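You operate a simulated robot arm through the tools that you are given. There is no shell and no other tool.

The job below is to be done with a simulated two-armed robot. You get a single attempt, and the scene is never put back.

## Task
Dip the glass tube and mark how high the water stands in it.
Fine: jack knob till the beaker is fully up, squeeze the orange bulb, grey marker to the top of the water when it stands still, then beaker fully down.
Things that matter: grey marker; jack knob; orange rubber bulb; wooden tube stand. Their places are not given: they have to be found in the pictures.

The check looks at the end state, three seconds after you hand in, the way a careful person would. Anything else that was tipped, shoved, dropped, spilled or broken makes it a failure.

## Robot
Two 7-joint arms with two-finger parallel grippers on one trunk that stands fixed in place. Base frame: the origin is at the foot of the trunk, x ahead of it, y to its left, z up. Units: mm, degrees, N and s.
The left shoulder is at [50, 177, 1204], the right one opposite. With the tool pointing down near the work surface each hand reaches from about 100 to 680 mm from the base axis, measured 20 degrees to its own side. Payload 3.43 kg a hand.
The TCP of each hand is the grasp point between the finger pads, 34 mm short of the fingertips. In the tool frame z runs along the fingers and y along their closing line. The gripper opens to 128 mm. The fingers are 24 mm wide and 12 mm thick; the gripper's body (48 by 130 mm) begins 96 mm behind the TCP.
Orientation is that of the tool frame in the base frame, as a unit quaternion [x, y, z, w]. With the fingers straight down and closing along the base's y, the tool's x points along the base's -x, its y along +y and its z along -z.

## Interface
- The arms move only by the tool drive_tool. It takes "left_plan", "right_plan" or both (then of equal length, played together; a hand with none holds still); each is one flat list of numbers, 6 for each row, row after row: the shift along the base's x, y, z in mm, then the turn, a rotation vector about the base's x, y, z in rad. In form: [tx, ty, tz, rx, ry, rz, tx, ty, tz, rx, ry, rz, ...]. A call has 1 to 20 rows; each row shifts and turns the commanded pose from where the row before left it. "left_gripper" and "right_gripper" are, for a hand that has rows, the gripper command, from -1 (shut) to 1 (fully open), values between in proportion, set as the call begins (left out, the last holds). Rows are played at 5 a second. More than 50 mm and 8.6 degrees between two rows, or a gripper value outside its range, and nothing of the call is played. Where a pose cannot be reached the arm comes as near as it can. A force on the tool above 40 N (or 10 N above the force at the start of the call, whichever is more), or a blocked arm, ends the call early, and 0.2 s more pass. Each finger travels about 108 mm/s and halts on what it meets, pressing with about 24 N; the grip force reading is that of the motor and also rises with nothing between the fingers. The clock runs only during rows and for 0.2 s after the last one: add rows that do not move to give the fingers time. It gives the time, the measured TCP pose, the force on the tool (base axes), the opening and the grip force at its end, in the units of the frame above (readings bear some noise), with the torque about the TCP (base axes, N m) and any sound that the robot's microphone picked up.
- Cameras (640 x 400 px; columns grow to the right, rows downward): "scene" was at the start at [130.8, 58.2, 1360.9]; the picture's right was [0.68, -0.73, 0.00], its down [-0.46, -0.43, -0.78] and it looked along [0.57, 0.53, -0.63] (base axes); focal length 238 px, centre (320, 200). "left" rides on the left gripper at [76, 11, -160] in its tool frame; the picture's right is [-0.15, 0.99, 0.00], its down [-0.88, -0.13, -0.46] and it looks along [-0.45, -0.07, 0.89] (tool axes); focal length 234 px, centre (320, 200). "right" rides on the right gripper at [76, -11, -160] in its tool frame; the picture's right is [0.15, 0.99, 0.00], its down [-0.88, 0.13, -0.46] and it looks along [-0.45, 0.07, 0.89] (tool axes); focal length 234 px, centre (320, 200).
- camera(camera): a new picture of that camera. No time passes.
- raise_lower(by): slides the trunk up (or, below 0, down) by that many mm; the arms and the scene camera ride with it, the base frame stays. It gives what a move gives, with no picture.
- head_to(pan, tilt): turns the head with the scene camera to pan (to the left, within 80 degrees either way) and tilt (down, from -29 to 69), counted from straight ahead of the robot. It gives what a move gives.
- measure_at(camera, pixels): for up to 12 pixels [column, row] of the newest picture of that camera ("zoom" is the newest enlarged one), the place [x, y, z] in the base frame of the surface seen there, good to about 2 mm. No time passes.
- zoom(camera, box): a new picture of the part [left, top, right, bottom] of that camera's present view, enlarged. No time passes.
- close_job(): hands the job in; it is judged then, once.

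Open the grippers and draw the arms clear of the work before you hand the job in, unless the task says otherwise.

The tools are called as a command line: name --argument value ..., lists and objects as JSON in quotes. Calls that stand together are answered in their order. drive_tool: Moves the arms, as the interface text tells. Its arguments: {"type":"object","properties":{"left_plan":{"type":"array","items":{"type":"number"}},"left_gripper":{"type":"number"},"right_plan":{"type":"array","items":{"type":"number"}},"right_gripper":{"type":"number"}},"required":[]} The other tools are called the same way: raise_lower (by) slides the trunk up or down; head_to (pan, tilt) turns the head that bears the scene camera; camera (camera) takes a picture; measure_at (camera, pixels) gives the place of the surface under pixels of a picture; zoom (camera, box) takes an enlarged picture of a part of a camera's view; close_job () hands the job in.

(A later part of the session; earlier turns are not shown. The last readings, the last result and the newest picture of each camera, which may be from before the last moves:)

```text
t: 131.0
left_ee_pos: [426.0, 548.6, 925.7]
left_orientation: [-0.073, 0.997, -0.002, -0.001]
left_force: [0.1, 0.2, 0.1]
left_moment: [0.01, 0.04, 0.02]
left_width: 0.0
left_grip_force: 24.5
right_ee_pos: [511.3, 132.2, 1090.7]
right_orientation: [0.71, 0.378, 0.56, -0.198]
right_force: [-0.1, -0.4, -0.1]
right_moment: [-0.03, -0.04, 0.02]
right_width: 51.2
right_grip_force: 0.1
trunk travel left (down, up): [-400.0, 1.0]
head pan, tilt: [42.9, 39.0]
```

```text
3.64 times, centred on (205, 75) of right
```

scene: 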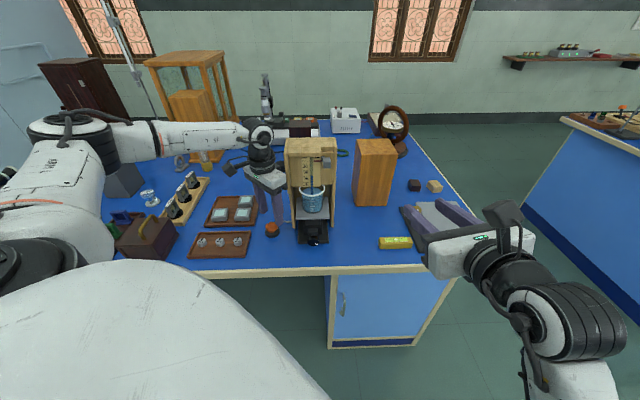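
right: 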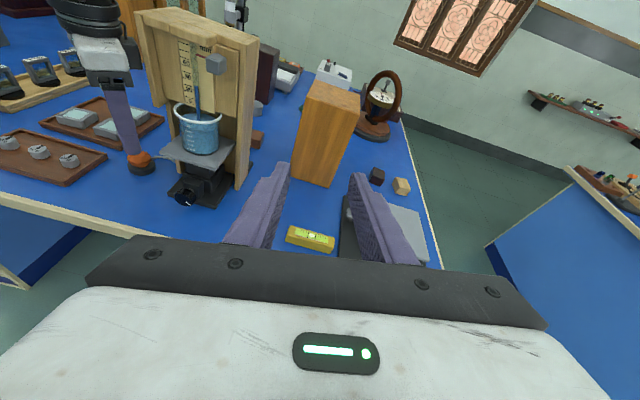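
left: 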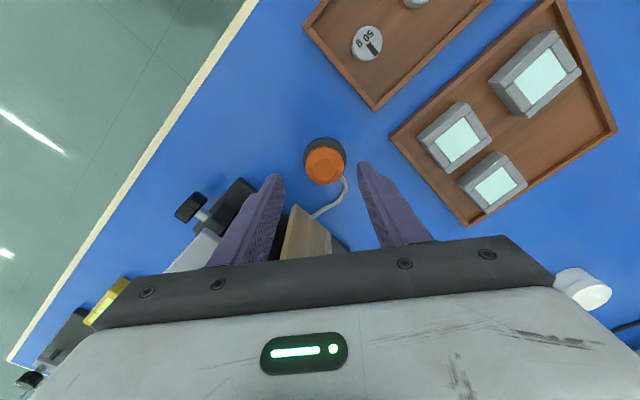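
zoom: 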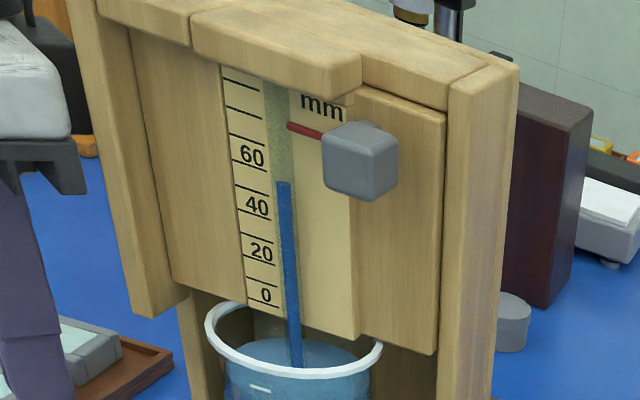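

Water stands near 52 right after release. I measure its top and the pointer and marker now, then wait to see whether it is still moving.

measure_at --camera "zoom" --pixels '[[284, 186], [285, 183], [284, 195], [300, 128], [315, 132], [360, 160], [340, 160], [375, 135], [330, 190], [390, 170], [360, 195], [345, 130]]'

zoom --camera "scene" --box '[290, 150, 340, 190]'

```text
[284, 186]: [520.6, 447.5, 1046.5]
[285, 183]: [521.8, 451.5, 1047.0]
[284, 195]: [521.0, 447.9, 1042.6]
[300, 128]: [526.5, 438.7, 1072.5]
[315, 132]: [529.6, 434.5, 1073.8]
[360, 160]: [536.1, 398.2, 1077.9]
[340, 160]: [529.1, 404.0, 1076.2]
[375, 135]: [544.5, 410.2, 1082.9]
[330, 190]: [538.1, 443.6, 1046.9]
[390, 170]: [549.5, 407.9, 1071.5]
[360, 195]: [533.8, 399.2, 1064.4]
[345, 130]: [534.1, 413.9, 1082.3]
```

```text
10.00 times, centred on (315, 170) of scene
```

zoom: 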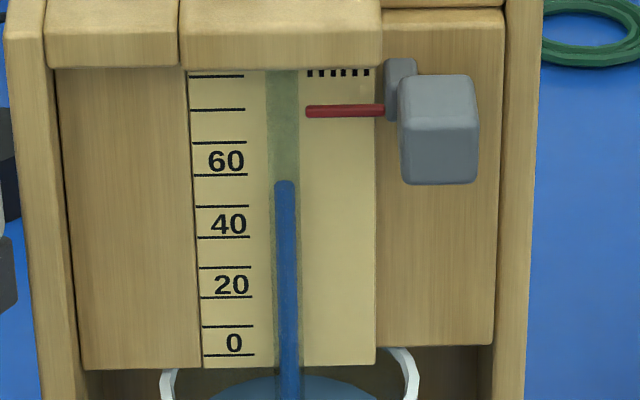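

The enlarged view shows the pointer at row 111 and the water top at row 181, with the marker block at (440,135). I measure these and the cap's front edge.

measure_at --camera "zoom" --pixels '[[285, 184], [285, 190], [340, 111], [320, 111], [440, 100], [440, 178], [440, 82], [408, 130], [472, 130], [400, 80], [280, 40], [430, 200]]'

measure_at --camera "zoom" --pixels '[[220, 355], [220, 298], [220, 237], [220, 175], [220, 110], [285, 170], [240, 20], [450, 15], [355, 200], [285, 240], [392, 110], [300, 60]]'

```text
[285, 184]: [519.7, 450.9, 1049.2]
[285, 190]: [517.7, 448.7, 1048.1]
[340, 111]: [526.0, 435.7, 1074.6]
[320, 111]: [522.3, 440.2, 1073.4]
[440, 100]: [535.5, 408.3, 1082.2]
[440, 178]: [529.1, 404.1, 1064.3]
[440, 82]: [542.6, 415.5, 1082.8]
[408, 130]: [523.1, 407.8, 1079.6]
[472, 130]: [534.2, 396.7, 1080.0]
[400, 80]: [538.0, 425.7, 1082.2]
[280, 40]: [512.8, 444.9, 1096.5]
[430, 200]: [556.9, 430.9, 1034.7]
```

```text
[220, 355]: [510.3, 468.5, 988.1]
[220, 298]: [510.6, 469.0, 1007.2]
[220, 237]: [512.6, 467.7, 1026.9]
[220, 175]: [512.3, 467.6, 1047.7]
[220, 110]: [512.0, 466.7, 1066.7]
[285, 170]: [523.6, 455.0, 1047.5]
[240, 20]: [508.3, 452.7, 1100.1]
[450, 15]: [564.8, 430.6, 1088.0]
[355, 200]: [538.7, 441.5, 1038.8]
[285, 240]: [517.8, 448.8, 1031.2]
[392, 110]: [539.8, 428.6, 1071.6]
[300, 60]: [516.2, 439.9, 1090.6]
```

By ray geometry the water top is at z≈1050 and the pointer at z≈1073, so the marker must come down about 23 mm. I withdraw the left hand from the bulb and bring it round in front of the stand with yaw 45° and a 15° lean.

drive_tool --left_plan '[-17, -16, 22, 0, 0, 0, -17, -16, 22, 0, 0, 0, -17, -16, 22, 0, 0, 0, -17, -16, 22, 0, 0, 0, -17, -16, 22, 0, 0, 0, 12.8, -15.7, 2.3, 0, 0, 0.106, 12.8, -15.7, 2.3, 0, 0, 0.106, 12.8, -15.7, 2.3, 0, 0, 0.106, 12.8, -15.7, 2.3, 0, 0, 0.106, 12.8, -15.7, 2.3, 0, 0, 0.106, 12.8, -15.7, 2.3, 0, 0, 0.106, 0, 0, 0, 0.0926, -0.0926, 0, 0, 0, 0, 0.0926, -0.0926, 0]' --left_gripper -0.4

camera --camera "left"

zoom --camera "right" --box '[160, 20, 250, 130]'

camera --camera "scene"

```text
t: 133.8
left_ee_pos: [416.4, 375.0, 1051.1]
left_orientation: [-0.377, 0.917, 0.049, 0.122]
left_force: [0.1, -1.4, -0.8]
left_moment: [-0.04, 0.01, 0.02]
left_width: 38.4
left_grip_force: 0.1
right_ee_pos: [510.5, 131.9, 1091.1]
right_orientation: [0.71, 0.378, 0.56, -0.198]
right_force: [0.8, 0.5, 0.2]
right_moment: [0.01, 0.02, -0.04]
right_width: 51.0
right_grip_force: 0.1
trunk travel left (down, up): [-400.0, 1.0]
head pan, tilt: [42.9, 39.0]
```

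```text
taken
```

left: 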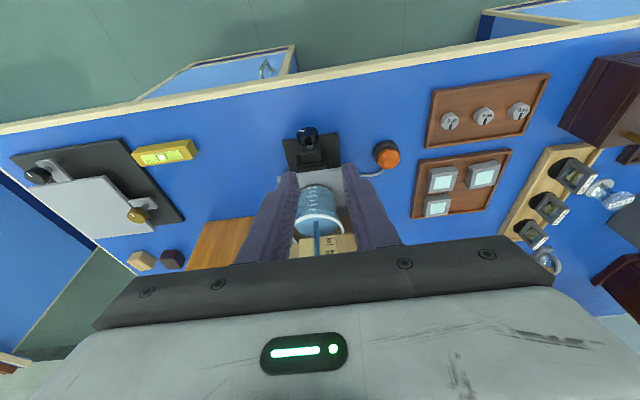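

```text
3.64 times, centred on (205, 75) of right
```

zoom: 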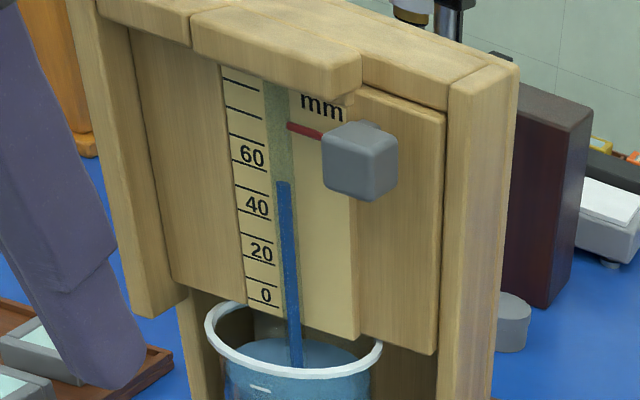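

```text
taken
```

scene: 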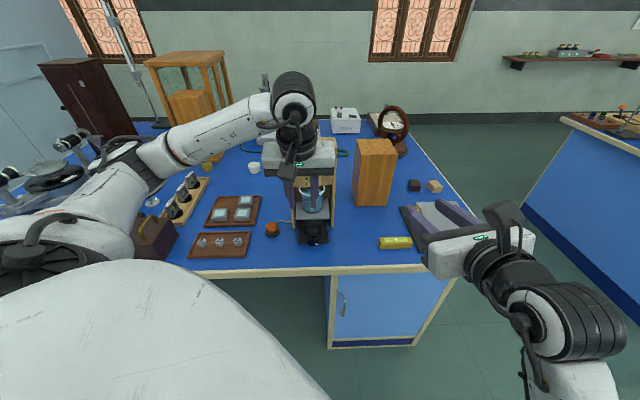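

The water top has stayed at the same place for 3 s (right zoom (283,182) both times), so it stands still. I now move the left hand to in front of the marker block (t=89, z≈1091), fingers 32 mm apart.

drive_tool --left_plan '[17, -4.3, 10, 0, 0, 0, 17, -4.3, 10, 0, 0, 0, 17, -4.3, 10, 0, 0, 0, 16.3, -4.3, 10, 0, 0, 0]' --left_gripper -0.5

camera --camera "left"

camera --camera "right"

```text
t: 134.8
left_ee_pos: [483.6, 356.8, 1090.4]
left_orientation: [-0.378, 0.917, 0.049, 0.121]
left_force: [0.4, -0.1, 1.0]
left_moment: [-0.01, 0.01, -0.04]
left_width: 31.9
left_grip_force: 0.0
right_ee_pos: [511.3, 132.3, 1089.1]
right_orientation: [0.71, 0.38, 0.559, -0.199]
right_force: [1.0, 0.9, 0.4]
right_moment: [-0.01, -0.06, 0.04]
right_width: 51.5
right_grip_force: 0.1
trunk travel left (down, up): [-400.0, 1.0]
head pan, tilt: [42.9, 39.0]
```

```text
taken
```

left: 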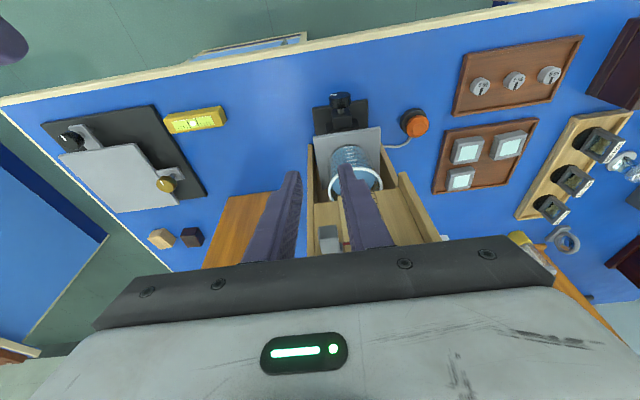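

```text
taken
```

right: 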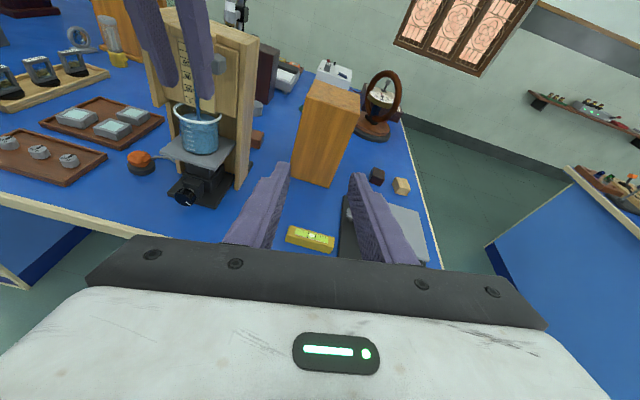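

The left view shows the grey marker at (330,238) between and beyond the fingers. I zoom to check its lateral alignment.

zoom --camera "left" --box '[260, 150, 400, 260]'

measure_at --camera "zoom" --pixels '[[320, 320], [285, 335], [355, 335], [320, 345], [320, 300]]'

```text
3.64 times, centred on (330, 205) of left
```

zoom: 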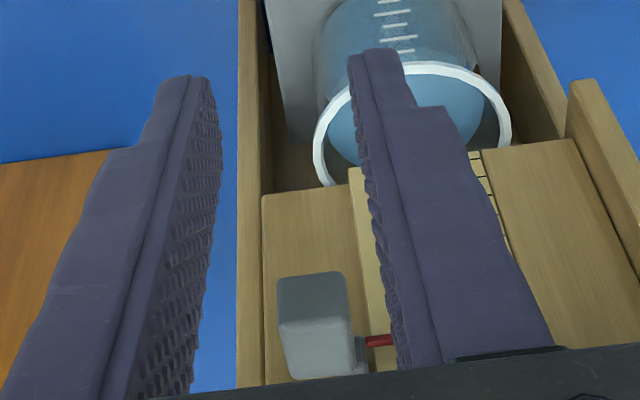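

```text
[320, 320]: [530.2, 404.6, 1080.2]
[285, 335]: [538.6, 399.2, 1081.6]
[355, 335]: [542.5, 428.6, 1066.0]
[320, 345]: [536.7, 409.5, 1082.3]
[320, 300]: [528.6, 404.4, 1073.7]
```

The block's centre is at t≈89.5, matching the hand's 89.7. I move straight toward the stand by 50 mm so the fingers pass either side of the block.

drive_tool --left_plan '[8.8, 8.8, 0, 0, 0, 0, 8.8, 8.8, 0, 0, 0, 0, 8.8, 8.8, 0, 0, 0, 0, 8.8, 8.8, 0, 0, 0, 0]'

zoom --camera "left" --box '[260, 150, 400, 260]'

zoom --camera "right" --box '[140, 0, 260, 130]'

```text
t: 135.8
left_ee_pos: [518.3, 391.9, 1090.2]
left_orientation: [-0.378, 0.917, 0.048, 0.12]
left_force: [-0.4, 0.2, 0.2]
left_moment: [-0.02, -0.01, 0.0]
left_width: 32.1
left_grip_force: 0.0
right_ee_pos: [511.3, 131.2, 1089.8]
right_orientation: [0.709, 0.379, 0.559, -0.2]
right_force: [-0.2, -0.2, 0.0]
right_moment: [0.01, -0.01, 0.03]
right_width: 51.1
right_grip_force: 0.0
trunk travel left (down, up): [-400.0, 1.0]
head pan, tilt: [42.9, 39.0]
```

```text
3.64 times, centred on (330, 205) of left
```

zoom: 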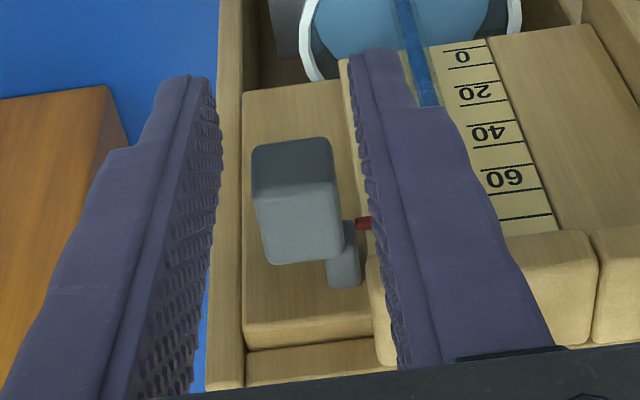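

```text
3.08 times, centred on (200, 65) of right
```

zoom: 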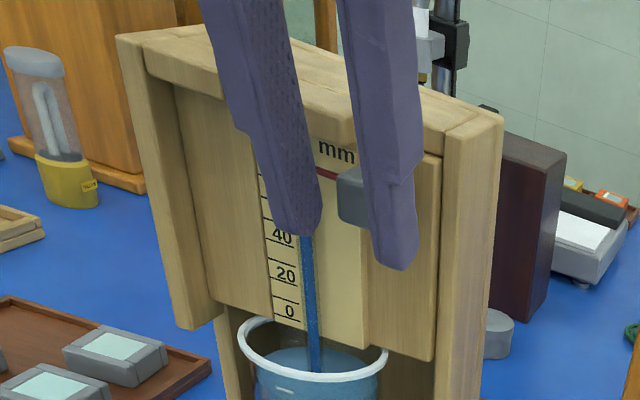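

The block sits centred between the fingers. I go the last 9 mm forward and then close gently on it.

drive_tool --left_plan '[3.2, 3.2, 0, 0, 0, 0, 3.2, 3.2, 0, 0, 0, 0]'

zoom --camera "left" --box '[260, 150, 400, 260]'

zoom --camera "right" --box '[140, 0, 260, 130]'

```text
t: 136.4
left_ee_pos: [525.5, 400.6, 1090.3]
left_orientation: [-0.378, 0.917, 0.048, 0.121]
left_force: [-0.2, -0.3, -0.2]
left_moment: [-0.03, -0.02, 0.0]
left_width: 31.9
left_grip_force: 0.0
right_ee_pos: [511.4, 131.6, 1090.4]
right_orientation: [0.71, 0.38, 0.559, -0.199]
right_force: [-0.4, 1.0, 0.9]
right_moment: [-0.01, -0.02, 0.04]
right_width: 51.0
right_grip_force: 0.0
trunk travel left (down, up): [-400.0, 1.0]
head pan, tilt: [42.9, 39.0]
```

```text
3.64 times, centred on (330, 205) of left
```

zoom: 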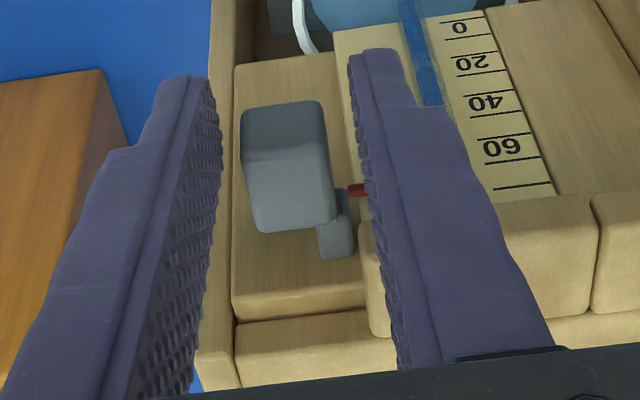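

```text
3.08 times, centred on (200, 65) of right
```

zoom: 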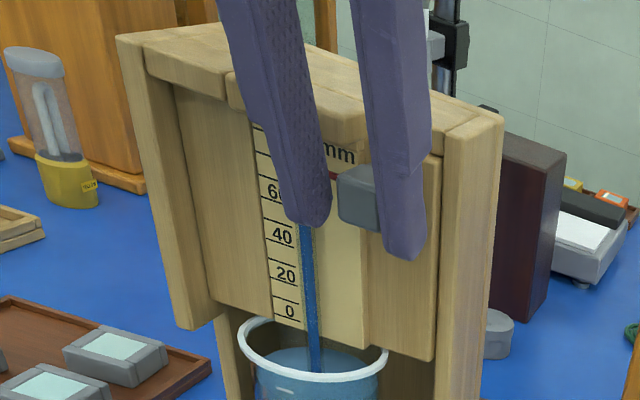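

Well placed. I close on the block.

drive_tool --left_plan '[0, 0, 0, 0, 0, 0, 0, 0, 0, 0, 0, 0, 0, 0, 0, 0, 0, 0]' --left_gripper -1

zoom --camera "left" --box '[260, 150, 400, 260]'

zoom --camera "right" --box '[140, 0, 260, 130]'

```text
t: 137.2
left_ee_pos: [526.0, 398.8, 1090.7]
left_orientation: [-0.377, 0.917, 0.049, 0.121]
left_force: [3.6, -1.0, 1.3]
left_moment: [0.21, 0.1, 0.19]
left_width: 19.8
left_grip_force: 44.7
right_ee_pos: [511.6, 131.5, 1089.5]
right_orientation: [0.71, 0.379, 0.56, -0.198]
right_force: [0.6, 0.3, -1.4]
right_moment: [0.0, 0.0, 0.0]
right_width: 50.9
right_grip_force: 0.1
trunk travel left (down, up): [-400.0, 1.0]
head pan, tilt: [42.9, 39.0]
```

```text
3.64 times, centred on (330, 205) of left
```

zoom: 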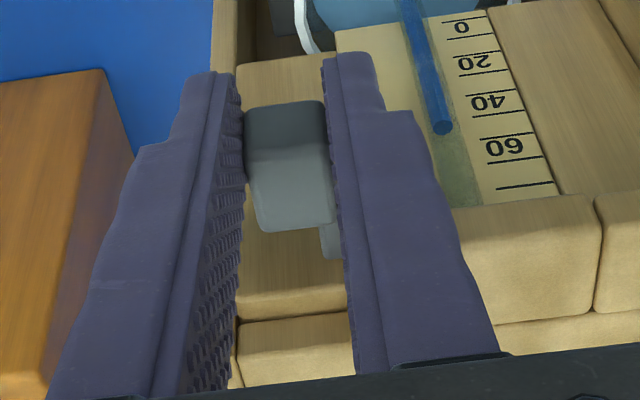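

```text
3.08 times, centred on (200, 65) of right
```

zoom: 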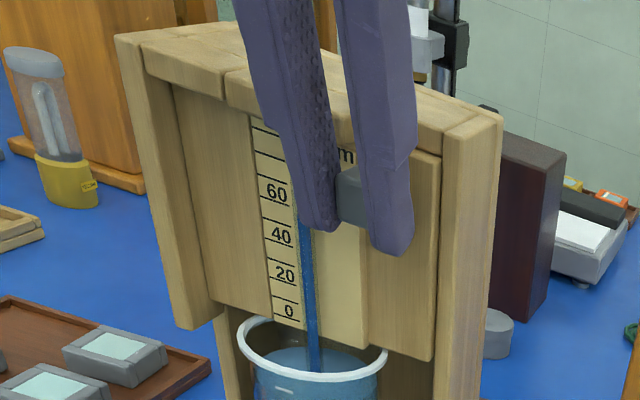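

The marker is held (19.8 mm wide). I slide it straight down 22 mm in small steps.

drive_tool --left_plan '[0, 0, -2.75, 0, 0, 0, 0, 0, -2.75, 0, 0, 0, 0, 0, -2.75, 0, 0, 0, 0, 0, -2.75, 0, 0, 0, 0, 0, -2.75, 0, 0, 0, 0, 0, -2.75, 0, 0, 0, 0, 0, -2.75, 0, 0, 0, 0, 0, -2.75, 0, 0, 0, 0, 0, 0, 0, 0, 0]'

zoom --camera "left" --box '[260, 150, 400, 260]'

zoom --camera "right" --box '[140, 0, 260, 130]'

zoom --camera "scene" --box '[290, 150, 340, 190]'

```text
t: 139.2
left_ee_pos: [527.6, 399.7, 1067.1]
left_orientation: [-0.378, 0.916, 0.049, 0.122]
left_force: [16.2, -0.1, 2.0]
left_moment: [0.93, -0.67, 0.15]
left_width: 19.9
left_grip_force: 45.0
right_ee_pos: [513.2, 133.2, 1090.0]
right_orientation: [0.71, 0.379, 0.559, -0.199]
right_force: [0.7, -0.2, 0.3]
right_moment: [0.04, -0.03, -0.01]
right_width: 51.4
right_grip_force: 0.0
trunk travel left (down, up): [-400.0, 1.0]
head pan, tilt: [42.9, 39.0]
```

```text
3.64 times, centred on (330, 205) of left
```

zoom: 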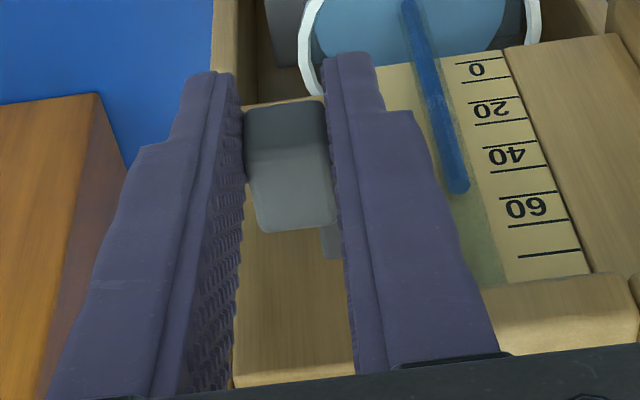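

```text
3.08 times, centred on (200, 65) of right
```

zoom: 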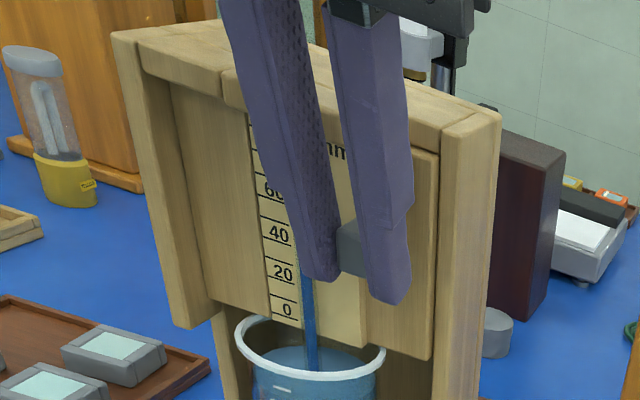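

```text
10.00 times, centred on (315, 170) of scene
```

zoom: 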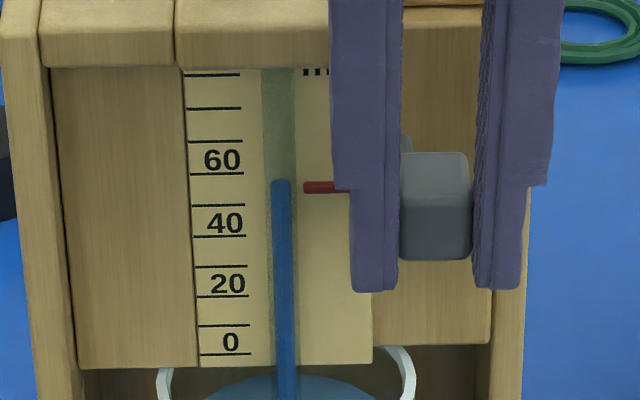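

By ray geometry the pointer is now at z≈1050.4 and the water top at z≈1050.7: practically level. The stand looks very slightly pulled by the grip (16 N), so I release now and check.

drive_tool --left_plan '[0, 0, 0, 0, 0, 0, 0, 0, 0, 0, 0, 0]' --left_gripper -0.5

zoom --camera "right" --box '[140, 0, 260, 130]'

zoom --camera "scene" --box '[290, 150, 340, 190]'

```text
t: 139.8
left_ee_pos: [523.6, 400.1, 1066.2]
left_orientation: [-0.378, 0.917, 0.049, 0.121]
left_force: [-0.5, 1.0, -0.2]
left_moment: [0.01, 0.02, -0.01]
left_width: 31.9
left_grip_force: 0.1
right_ee_pos: [510.4, 131.8, 1089.2]
right_orientation: [0.71, 0.379, 0.56, -0.199]
right_force: [0.4, 0.3, -0.1]
right_moment: [0.0, -0.04, -0.01]
right_width: 51.3
right_grip_force: 0.0
trunk travel left (down, up): [-400.0, 1.0]
head pan, tilt: [42.9, 39.0]
```

```text
3.08 times, centred on (200, 65) of right
```

zoom: 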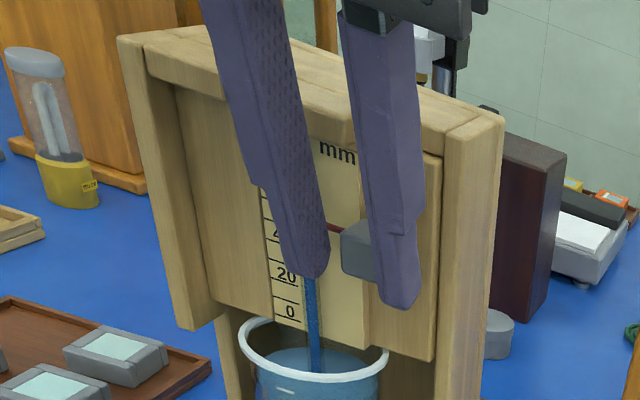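

```text
10.00 times, centred on (315, 170) of scene
```

zoom: 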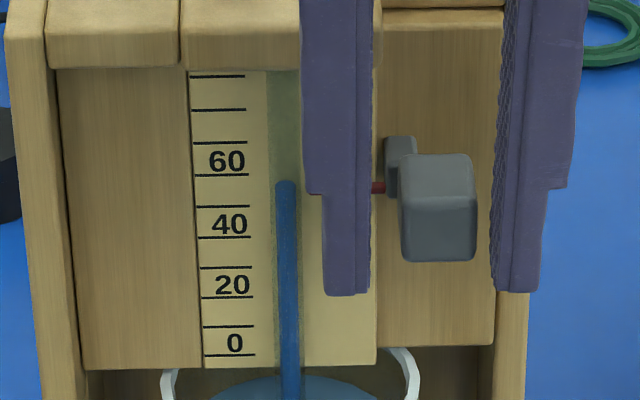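

The stand is back exactly where it was (labels at the same pixels as before). I withdraw the hand straight back 60 mm and then aside to view the pointer.

drive_tool --left_plan '[-8.5, -8.5, 0, 0, 0, 0, -8.5, -8.5, 0, 0, 0, 0, -8.5, -8.5, 0, 0, 0, 0, -8.5, -8.5, 0, 0, 0, 0, -8.5, -8.5, 0, 0, 0, 0, -20, 5, -10, 0, 0, 0, -20, 5, -10, 0, 0, 0, -20, 10, -10, 0, 0, 0]'

zoom --camera "scene" --box '[290, 150, 340, 190]'

zoom --camera "right" --box '[160, 20, 250, 130]'

```text
t: 141.6
left_ee_pos: [422.7, 377.6, 1035.7]
left_orientation: [-0.377, 0.917, 0.048, 0.122]
left_force: [0.4, 0.9, -0.5]
left_moment: [0.02, -0.02, -0.03]
left_width: 32.3
left_grip_force: 0.0
right_ee_pos: [511.4, 131.5, 1090.7]
right_orientation: [0.709, 0.38, 0.559, -0.199]
right_force: [-0.4, 0.6, -0.3]
right_moment: [-0.04, -0.01, -0.01]
right_width: 51.2
right_grip_force: 0.0
trunk travel left (down, up): [-400.0, 1.0]
head pan, tilt: [42.9, 39.0]
```

```text
10.00 times, centred on (315, 170) of scene
```

zoom: 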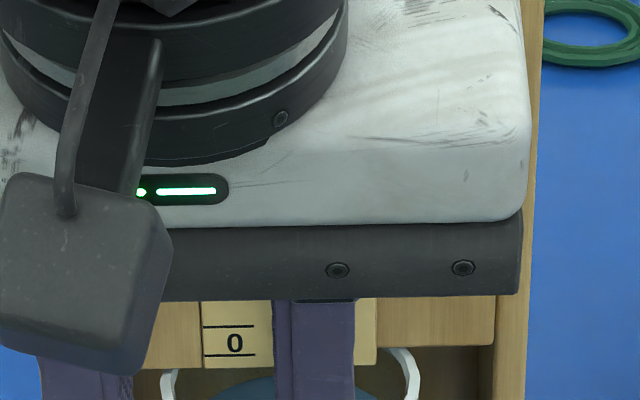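

```text
3.64 times, centred on (205, 75) of right
```

zoom: 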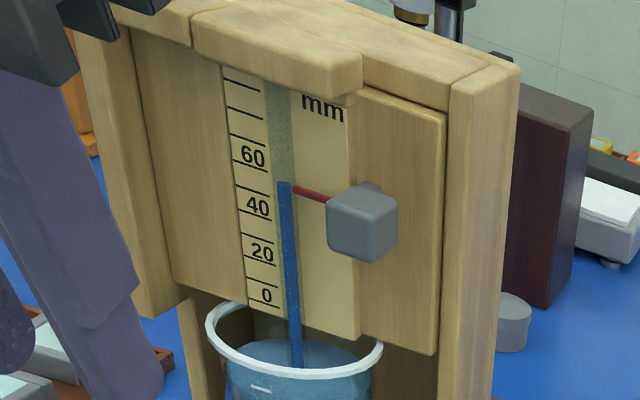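

In the right view the pointer tip is beside the water top, but parallax from above could hide 2–3 mm of error. I'll check with a nearly level view: park the left hand to the left, then lower the trunk.

drive_tool --left_plan '[-20, 2, 8, -0.0926, 0.0926, 0, -20, 2, 8, -0.0926, 0.0926, 0, -20, 2, 8, 0, 0, -0.131, -20, 2, 8, 0, 0, -0.131, -20, 2, 8, 0, 0, -0.131, -20, 2, 8, 0, 0, -0.131, -20, 2, 8, 0, 0, -0.131, -15, 2, 8, 0, 0, -0.131]'

zoom --camera "scene" --box '[290, 150, 340, 190]'

camera --camera "scene"

```text
t: 143.4
left_ee_pos: [264.9, 394.5, 1103.8]
left_orientation: [0.004, 1.0, -0.002, -0.001]
left_force: [-0.5, 0.3, 1.2]
left_moment: [0.01, -0.02, 0.01]
left_width: 32.0
left_grip_force: 0.0
right_ee_pos: [511.6, 132.4, 1090.9]
right_orientation: [0.71, 0.379, 0.56, -0.198]
right_force: [-0.5, 0.3, 0.3]
right_moment: [-0.02, 0.01, -0.02]
right_width: 51.1
right_grip_force: 0.0
trunk travel left (down, up): [-400.0, 1.0]
head pan, tilt: [42.9, 39.0]
```

```text
10.00 times, centred on (315, 170) of scene
```

zoom: 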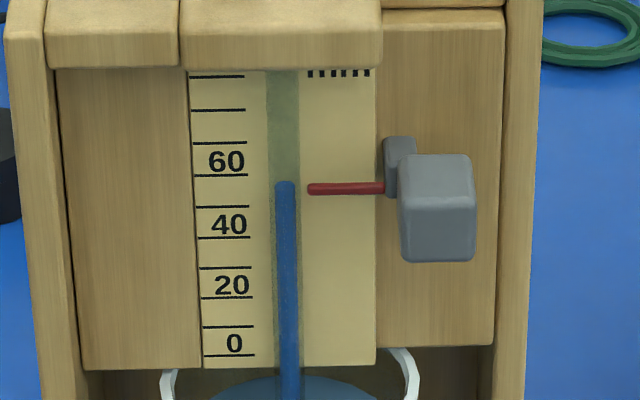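

```text
taken
```

scene: 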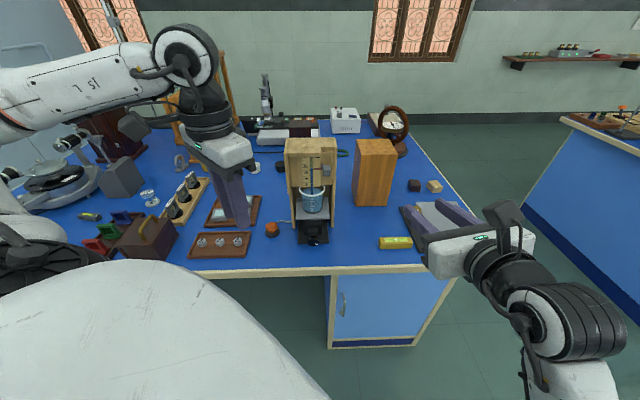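

Seen from above: pointer centre row 189, water top row 181. I lower the trunk 250 mm and level the head for a nearly horizontal look.

raise_lower --by -250

head_to --pan 42.9 --tilt 10

camera --camera "scene"

```text
t: 145.9
left_ee_pos: [266.6, 392.5, 852.8]
left_orientation: [0.002, 1.0, -0.002, 0.0]
left_force: [-0.5, -0.4, 0.3]
left_moment: [0.02, 0.01, -0.02]
left_width: 32.2
left_grip_force: 0.1
right_ee_pos: [511.6, 133.2, 840.2]
right_orientation: [0.709, 0.38, 0.559, -0.199]
right_force: [-0.1, 0.0, -0.2]
right_moment: [-0.01, 0.01, -0.05]
right_width: 51.2
right_grip_force: 0.1
trunk travel left (down, up): [-150.0, 251.0]
head pan, tilt: [42.9, 39.0]
```

```text
t: 146.9
left_ee_pos: [265.6, 393.4, 852.7]
left_orientation: [0.002, 1.0, -0.002, 0.0]
left_force: [-0.4, 0.6, 0.2]
left_moment: [0.02, -0.02, 0.02]
left_width: 31.9
left_grip_force: 0.0
right_ee_pos: [511.6, 131.5, 840.1]
right_orientation: [0.71, 0.38, 0.559, -0.199]
right_force: [0.2, 1.2, 0.6]
right_moment: [0.01, 0.04, 0.04]
right_width: 51.0
right_grip_force: 0.1
trunk travel left (down, up): [-150.0, 251.0]
head pan, tilt: [42.9, 10.0]
```

```text
taken
```

scene: 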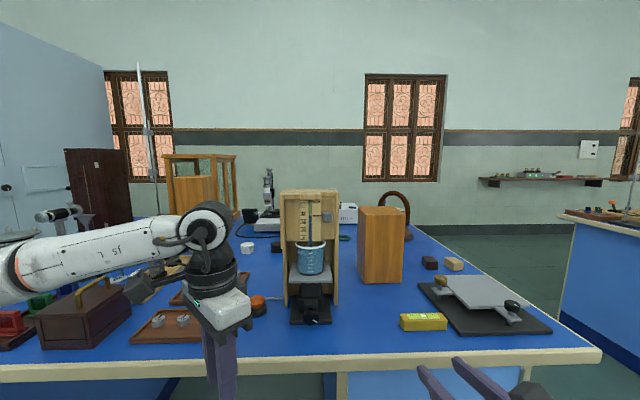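

The view is almost level now. I zoom tightly on the scale, pointer and water top around (312,225).

zoom --camera "scene" --box '[290, 195, 340, 245]'

measure_at --camera "zoom" --pixels '[[280, 200], [320, 200]]'

```text
8.00 times, centred on (315, 220) of scene
```

zoom: 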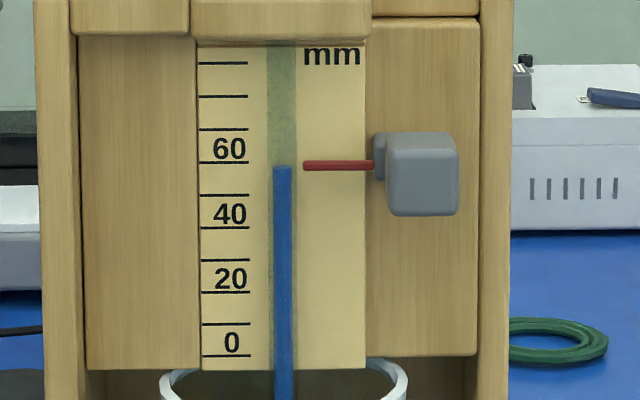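

```text
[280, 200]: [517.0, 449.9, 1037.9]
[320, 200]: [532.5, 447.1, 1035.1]
```

Triangulating the high and low views suggests that the pointer is about 2 mm above the water top. To be sure, I lower the trunk another 125 mm (both hands hang clear in front of the table edge) for a truly level look.

raise_lower --by -125

head_to --pan 42.9 --tilt 0

camera --camera "scene"

```text
t: 148.4
left_ee_pos: [266.5, 393.4, 728.7]
left_orientation: [0.001, 1.0, -0.001, 0.0]
left_force: [0.1, -0.4, 0.3]
left_moment: [-0.02, 0.0, 0.02]
left_width: 32.0
left_grip_force: 0.0
right_ee_pos: [510.7, 132.0, 714.1]
right_orientation: [0.71, 0.379, 0.56, -0.199]
right_force: [0.5, -0.7, 0.0]
right_moment: [0.0, 0.03, 0.0]
right_width: 51.0
right_grip_force: 0.0
trunk travel left (down, up): [-25.0, 376.0]
head pan, tilt: [42.9, 10.0]
```

```text
t: 149.1
left_ee_pos: [266.6, 393.3, 728.4]
left_orientation: [0.002, 1.0, -0.002, 0.0]
left_force: [-0.8, 0.3, 0.1]
left_moment: [-0.02, 0.03, -0.02]
left_width: 32.2
left_grip_force: 0.2
right_ee_pos: [511.7, 132.5, 714.6]
right_orientation: [0.71, 0.379, 0.56, -0.199]
right_force: [0.9, 0.5, 0.5]
right_moment: [-0.03, 0.02, 0.03]
right_width: 51.0
right_grip_force: 0.1
trunk travel left (down, up): [-25.0, 376.0]
head pan, tilt: [42.9, 0.0]
```

```text
taken
```

scene: 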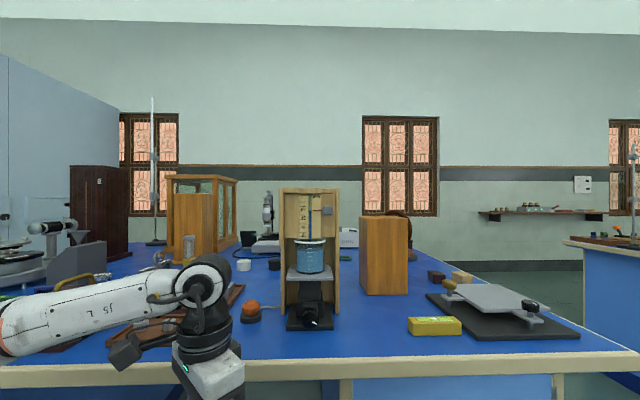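

Now the scale is close to the optical axis (row ~210 at 0° tilt). I zoom on it.

zoom --camera "scene" --box '[295, 190, 335, 230]'

measure_at --camera "zoom" --pixels '[[230, 205], [230, 215]]'

```text
10.00 times, centred on (315, 210) of scene
```

zoom: 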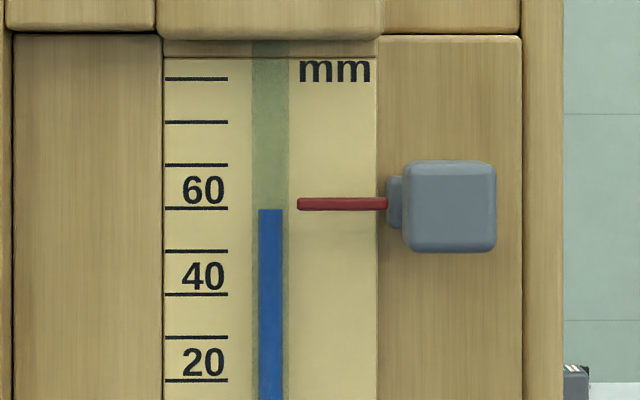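

```text
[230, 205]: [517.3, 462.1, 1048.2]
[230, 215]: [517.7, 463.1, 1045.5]
```

In this level view the pointer centre is at row 204 and the water top at row 209.5 (4.3 px/mm, just under the 60 line): the pointer is about 1.6 mm too high. I go back up to adjust it.

raise_lower --by 375

head_to --pan 42.9 --tilt 39

drive_tool --left_plan '[15, -2, -8, 0, 0, 0.131, 20, -2, -8, 0, 0, 0.131, 20, -2, -8, 0, 0, 0.131, 20, -2, -8, 0, 0, 0.131, 20, -2, -8, 0, 0, 0.131, 20, -2, -8, 0, 0, 0.131, 20, -2, -6, 0.0926, -0.0926, 0, 20, -2, -6, 0.0926, -0.0926, 0]'

zoom --camera "left" --box '[220, 120, 440, 260]'

```text
t: 152.8
left_ee_pos: [266.4, 393.2, 1103.1]
left_orientation: [0.002, 1.0, -0.001, 0.0]
left_force: [0.7, -0.4, -0.1]
left_moment: [0.01, -0.03, 0.0]
left_width: 32.1
left_grip_force: 0.0
right_ee_pos: [510.6, 132.2, 1089.1]
right_orientation: [0.709, 0.38, 0.559, -0.199]
right_force: [-0.3, -0.6, 0.1]
right_moment: [-0.02, -0.01, 0.0]
right_width: 51.0
right_grip_force: 0.1
trunk travel left (down, up): [-400.0, 1.0]
head pan, tilt: [42.9, 0.0]
```

```text
t: 153.8
left_ee_pos: [265.6, 393.5, 1103.2]
left_orientation: [0.002, 1.0, -0.002, 0.0]
left_force: [0.5, -0.7, -0.9]
left_moment: [-0.01, 0.01, 0.03]
left_width: 32.2
left_grip_force: 0.1
right_ee_pos: [512.3, 131.6, 1090.5]
right_orientation: [0.709, 0.379, 0.56, -0.199]
right_force: [-0.2, 0.9, -0.2]
right_moment: [-0.01, 0.0, -0.03]
right_width: 51.1
right_grip_force: 0.1
trunk travel left (down, up): [-400.0, 1.0]
head pan, tilt: [42.9, 39.0]
```

```text
t: 155.6
left_ee_pos: [420.5, 378.1, 1043.5]
left_orientation: [-0.378, 0.916, 0.048, 0.121]
left_force: [0.4, 0.0, 0.1]
left_moment: [-0.01, 0.0, 0.0]
left_width: 31.9
left_grip_force: 0.2
right_ee_pos: [510.7, 130.9, 1090.5]
right_orientation: [0.71, 0.378, 0.56, -0.199]
right_force: [-0.8, -0.7, -0.6]
right_moment: [0.02, 0.0, -0.01]
right_width: 51.7
right_grip_force: 0.1
trunk travel left (down, up): [-400.0, 1.0]
head pan, tilt: [42.9, 39.0]
```

```text
2.86 times, centred on (330, 190) of left
```

zoom: 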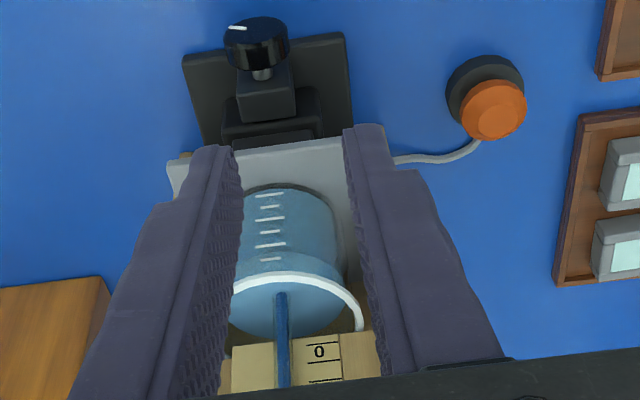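

The hand is back in front of the stand. I bring it in line with the marker at its new height (z≈1067) and move in to straddle it.

drive_tool --left_plan '[15.7, -5.3, 5.9, 0, 0, 0, 15.7, -5.3, 5.9, 0, 0, 0, 15.7, -5.3, 5.9, 0, 0, 0, 15.7, -5.3, 5.9, 0, 0, 0, 8.5, 8.5, 0, 0, 0, 0, 8.5, 8.5, 0, 0, 0, 0, 8.5, 8.5, 0, 0, 0, 0]'

zoom --camera "left" --box '[260, 150, 400, 260]'

```text
t: 157.2
left_ee_pos: [508.2, 381.5, 1066.9]
left_orientation: [-0.377, 0.917, 0.05, 0.121]
left_force: [0.2, 0.1, 0.2]
left_moment: [0.01, 0.01, 0.0]
left_width: 32.1
left_grip_force: 0.1
right_ee_pos: [510.7, 132.2, 1089.8]
right_orientation: [0.71, 0.379, 0.56, -0.198]
right_force: [0.3, 0.6, -0.3]
right_moment: [0.01, -0.02, -0.02]
right_width: 51.3
right_grip_force: 0.0
trunk travel left (down, up): [-400.0, 1.0]
head pan, tilt: [42.9, 39.0]
```

```text
3.64 times, centred on (330, 205) of left
```

zoom: 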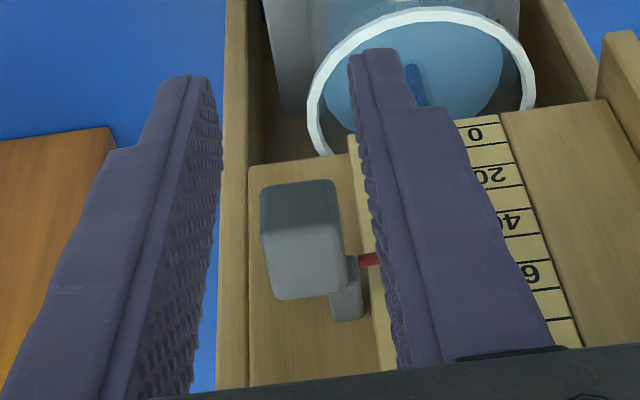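

The block is again between the fingers. I go 25 mm further and close.

drive_tool --left_plan '[5.9, 5.9, 0, 0, 0, 0, 5.9, 5.9, 0, 0, 0, 0, 5.9, 5.9, 0, 0, 0, 0, 0, 0, 0, 0, 0, 0]'

drive_tool --left_plan '[0, 0, 0, 0, 0, 0, 0, 0, 0, 0, 0, 0, 0, 0, 0, 0, 0, 0]' --left_gripper -1

zoom --camera "scene" --box '[290, 150, 340, 190]'

```text
t: 158.2
left_ee_pos: [526.6, 400.9, 1065.5]
left_orientation: [-0.378, 0.917, 0.049, 0.121]
left_force: [0.3, -0.2, 0.2]
left_moment: [-0.01, 0.01, 0.04]
left_width: 31.9
left_grip_force: 0.1
right_ee_pos: [510.8, 133.4, 1091.4]
right_orientation: [0.709, 0.38, 0.559, -0.199]
right_force: [-0.3, 0.4, -0.9]
right_moment: [0.01, 0.0, -0.01]
right_width: 51.5
right_grip_force: 0.1
trunk travel left (down, up): [-400.0, 1.0]
head pan, tilt: [42.9, 39.0]
```

```text
t: 159.0
left_ee_pos: [527.7, 400.5, 1066.1]
left_orientation: [-0.378, 0.917, 0.048, 0.121]
left_force: [6.9, -3.2, 0.8]
left_moment: [0.3, -0.07, 0.21]
left_width: 19.7
left_grip_force: 45.4
right_ee_pos: [512.4, 131.3, 1090.5]
right_orientation: [0.709, 0.379, 0.559, -0.2]
right_force: [0.1, 0.5, 0.4]
right_moment: [0.0, 0.04, 0.02]
right_width: 51.0
right_grip_force: 0.1
trunk travel left (down, up): [-400.0, 1.0]
head pan, tilt: [42.9, 39.0]
```

```text
10.00 times, centred on (315, 170) of scene
```

zoom: 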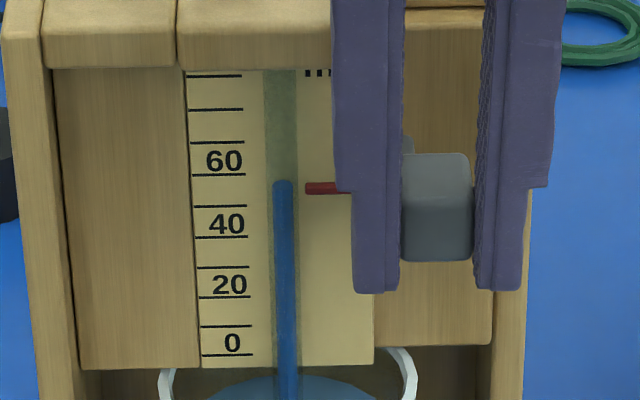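

Held, with the pointer at row 188. I ease the hand 1 mm right to relax the pull and slide the marker down 1.6 mm.

drive_tool --left_plan '[0.7, -0.7, 0, 0, 0, 0, 0, 0, -0.8, 0, 0, 0, 0, 0, -0.8, 0, 0, 0, 0, 0, 0, 0, 0, 0, 0, 0, 0, 0, 0, 0]'

zoom --camera "scene" --box '[290, 150, 340, 190]'

```text
t: 160.2
left_ee_pos: [528.0, 400.2, 1064.0]
left_orientation: [-0.378, 0.916, 0.049, 0.121]
left_force: [2.1, 0.3, 0.8]
left_moment: [0.71, -0.25, 0.15]
left_width: 19.7
left_grip_force: 44.6
right_ee_pos: [511.9, 131.9, 1091.1]
right_orientation: [0.71, 0.38, 0.559, -0.199]
right_force: [-0.1, 0.6, 0.1]
right_moment: [-0.03, -0.02, 0.0]
right_width: 51.3
right_grip_force: 0.2
trunk travel left (down, up): [-400.0, 1.0]
head pan, tilt: [42.9, 39.0]
```

```text
10.00 times, centred on (315, 170) of scene
```

zoom: 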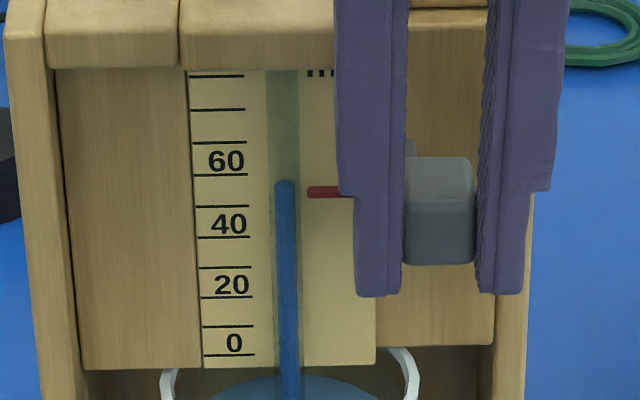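

The pointer is now at row 192; about 0.6 mm more is wanted. I move down a touch further.

drive_tool --left_plan '[0, 0, -0.6, 0, 0, 0, 0, 0, 0, 0, 0, 0, 0, 0, 0, 0, 0, 0]'

zoom --camera "scene" --box '[290, 150, 340, 190]'

```text
t: 161.0
left_ee_pos: [527.3, 399.1, 1064.4]
left_orientation: [-0.378, 0.917, 0.049, 0.12]
left_force: [1.5, 3.1, -0.1]
left_moment: [0.6, -0.14, 0.17]
left_width: 19.7
left_grip_force: 44.8
right_ee_pos: [513.1, 132.9, 1090.3]
right_orientation: [0.71, 0.379, 0.559, -0.199]
right_force: [-0.3, 0.5, -0.5]
right_moment: [-0.03, 0.01, -0.01]
right_width: 51.0
right_grip_force: 0.0
trunk travel left (down, up): [-400.0, 1.0]
head pan, tilt: [42.9, 39.0]
```

```text
10.00 times, centred on (315, 170) of scene
```

zoom: 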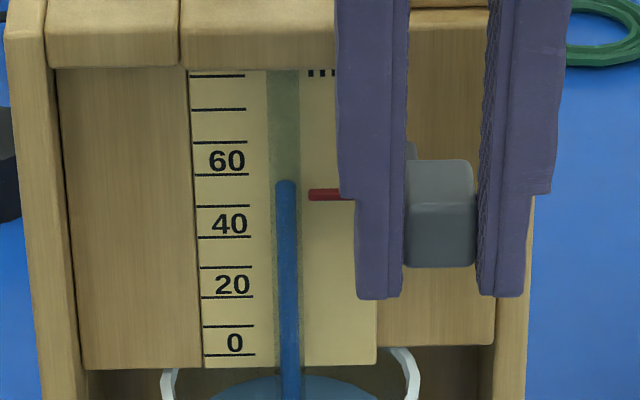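

The pointer centre is now at row 194.5, as aimed. I release and withdraw straight back, then park the left hand to the left.

drive_tool --left_plan '[0, 0, 0, 0, 0, 0, 0, 0, 0, 0, 0, 0, -8.5, -8.5, 0, 0, 0, 0, -8.5, -8.5, 0, 0, 0, 0, -8.5, -8.5, 0, 0, 0, 0, -8.5, -8.5, 0, 0, 0, 0, -8.5, -8.5, 0, 0, 0, 0, -20, 5, -10, 0, 0, 0, -20, 5, -10, 0, 0, 0, -20, 10, -10, 0, 0, 0]' --left_gripper -0.5

drive_tool --left_plan '[-20, 2, 8, -0.0926, 0.0926, 0, -20, 2, 8, -0.0926, 0.0926, 0, -20, 2, 8, 0, 0, -0.131, -20, 2, 8, 0, 0, -0.131, -20, 2, 8, 0, 0, -0.131, -20, 2, 8, 0, 0, -0.131, -20, 2, 8, 0, 0, -0.131, -15, 2, 8, 0, 0, -0.131]'

zoom --camera "scene" --box '[290, 150, 340, 190]'

```text
t: 163.2
left_ee_pos: [425.3, 377.9, 1033.5]
left_orientation: [-0.377, 0.917, 0.048, 0.121]
left_force: [0.2, 0.1, 0.0]
left_moment: [0.0, -0.01, -0.02]
left_width: 32.0
left_grip_force: 0.0
right_ee_pos: [511.6, 132.1, 1089.9]
right_orientation: [0.709, 0.38, 0.559, -0.199]
right_force: [-1.5, -1.0, -0.4]
right_moment: [-0.03, 0.03, 0.04]
right_width: 51.2
right_grip_force: 0.0
trunk travel left (down, up): [-400.0, 1.0]
head pan, tilt: [42.9, 39.0]
```

```text
t: 165.0
left_ee_pos: [269.1, 392.8, 1099.0]
left_orientation: [0.004, 1.0, -0.001, 0.0]
left_force: [-0.5, -0.7, 0.6]
left_moment: [-0.01, -0.01, -0.02]
left_width: 32.1
left_grip_force: 0.1
right_ee_pos: [511.1, 130.5, 1090.0]
right_orientation: [0.71, 0.379, 0.56, -0.199]
right_force: [0.2, 0.2, 0.3]
right_moment: [0.03, -0.01, 0.0]
right_width: 51.0
right_grip_force: 0.1
trunk travel left (down, up): [-400.0, 1.0]
head pan, tilt: [42.9, 39.0]
```

```text
10.00 times, centred on (315, 170) of scene
```

zoom: 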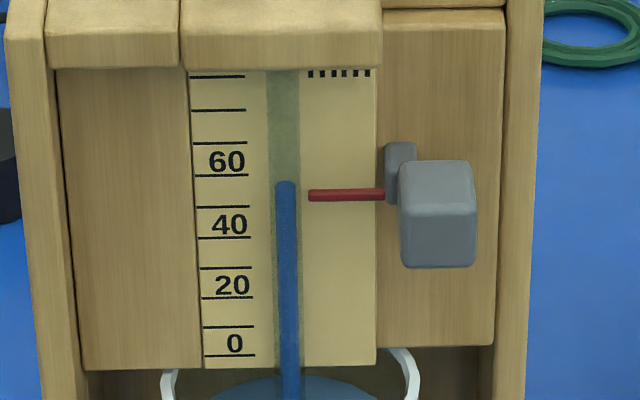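

The marker stayed put (pointer row 195). I check once more with the level view.

raise_lower --by -375

head_to --pan 42.9 --tilt 0

zoom --camera "scene" --box '[295, 190, 335, 230]'

```text
t: 168.6
left_ee_pos: [270.5, 393.0, 723.6]
left_orientation: [0.002, 1.0, -0.002, 0.0]
left_force: [-0.1, 0.9, -0.8]
left_moment: [-0.04, 0.0, 0.02]
left_width: 32.0
left_grip_force: 0.1
right_ee_pos: [511.0, 132.4, 715.0]
right_orientation: [0.709, 0.379, 0.56, -0.199]
right_force: [0.8, 0.2, -0.6]
right_moment: [0.0, -0.03, -0.01]
right_width: 51.0
right_grip_force: 0.0
trunk travel left (down, up): [-25.0, 376.0]
head pan, tilt: [42.9, 39.0]
```

```text
t: 169.7
left_ee_pos: [270.9, 393.2, 724.3]
left_orientation: [0.001, 1.0, -0.002, 0.001]
left_force: [-0.2, 0.4, 0.0]
left_moment: [0.04, -0.02, -0.03]
left_width: 32.2
left_grip_force: 0.1
right_ee_pos: [512.4, 132.3, 715.8]
right_orientation: [0.709, 0.379, 0.56, -0.2]
right_force: [0.1, 1.1, -1.0]
right_moment: [-0.02, 0.0, 0.01]
right_width: 51.5
right_grip_force: 0.0
trunk travel left (down, up): [-25.0, 376.0]
head pan, tilt: [42.9, 0.0]
```

```text
10.00 times, centred on (315, 210) of scene
```

zoom: 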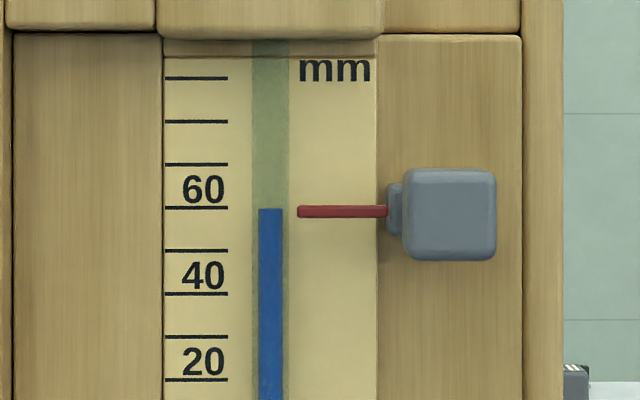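

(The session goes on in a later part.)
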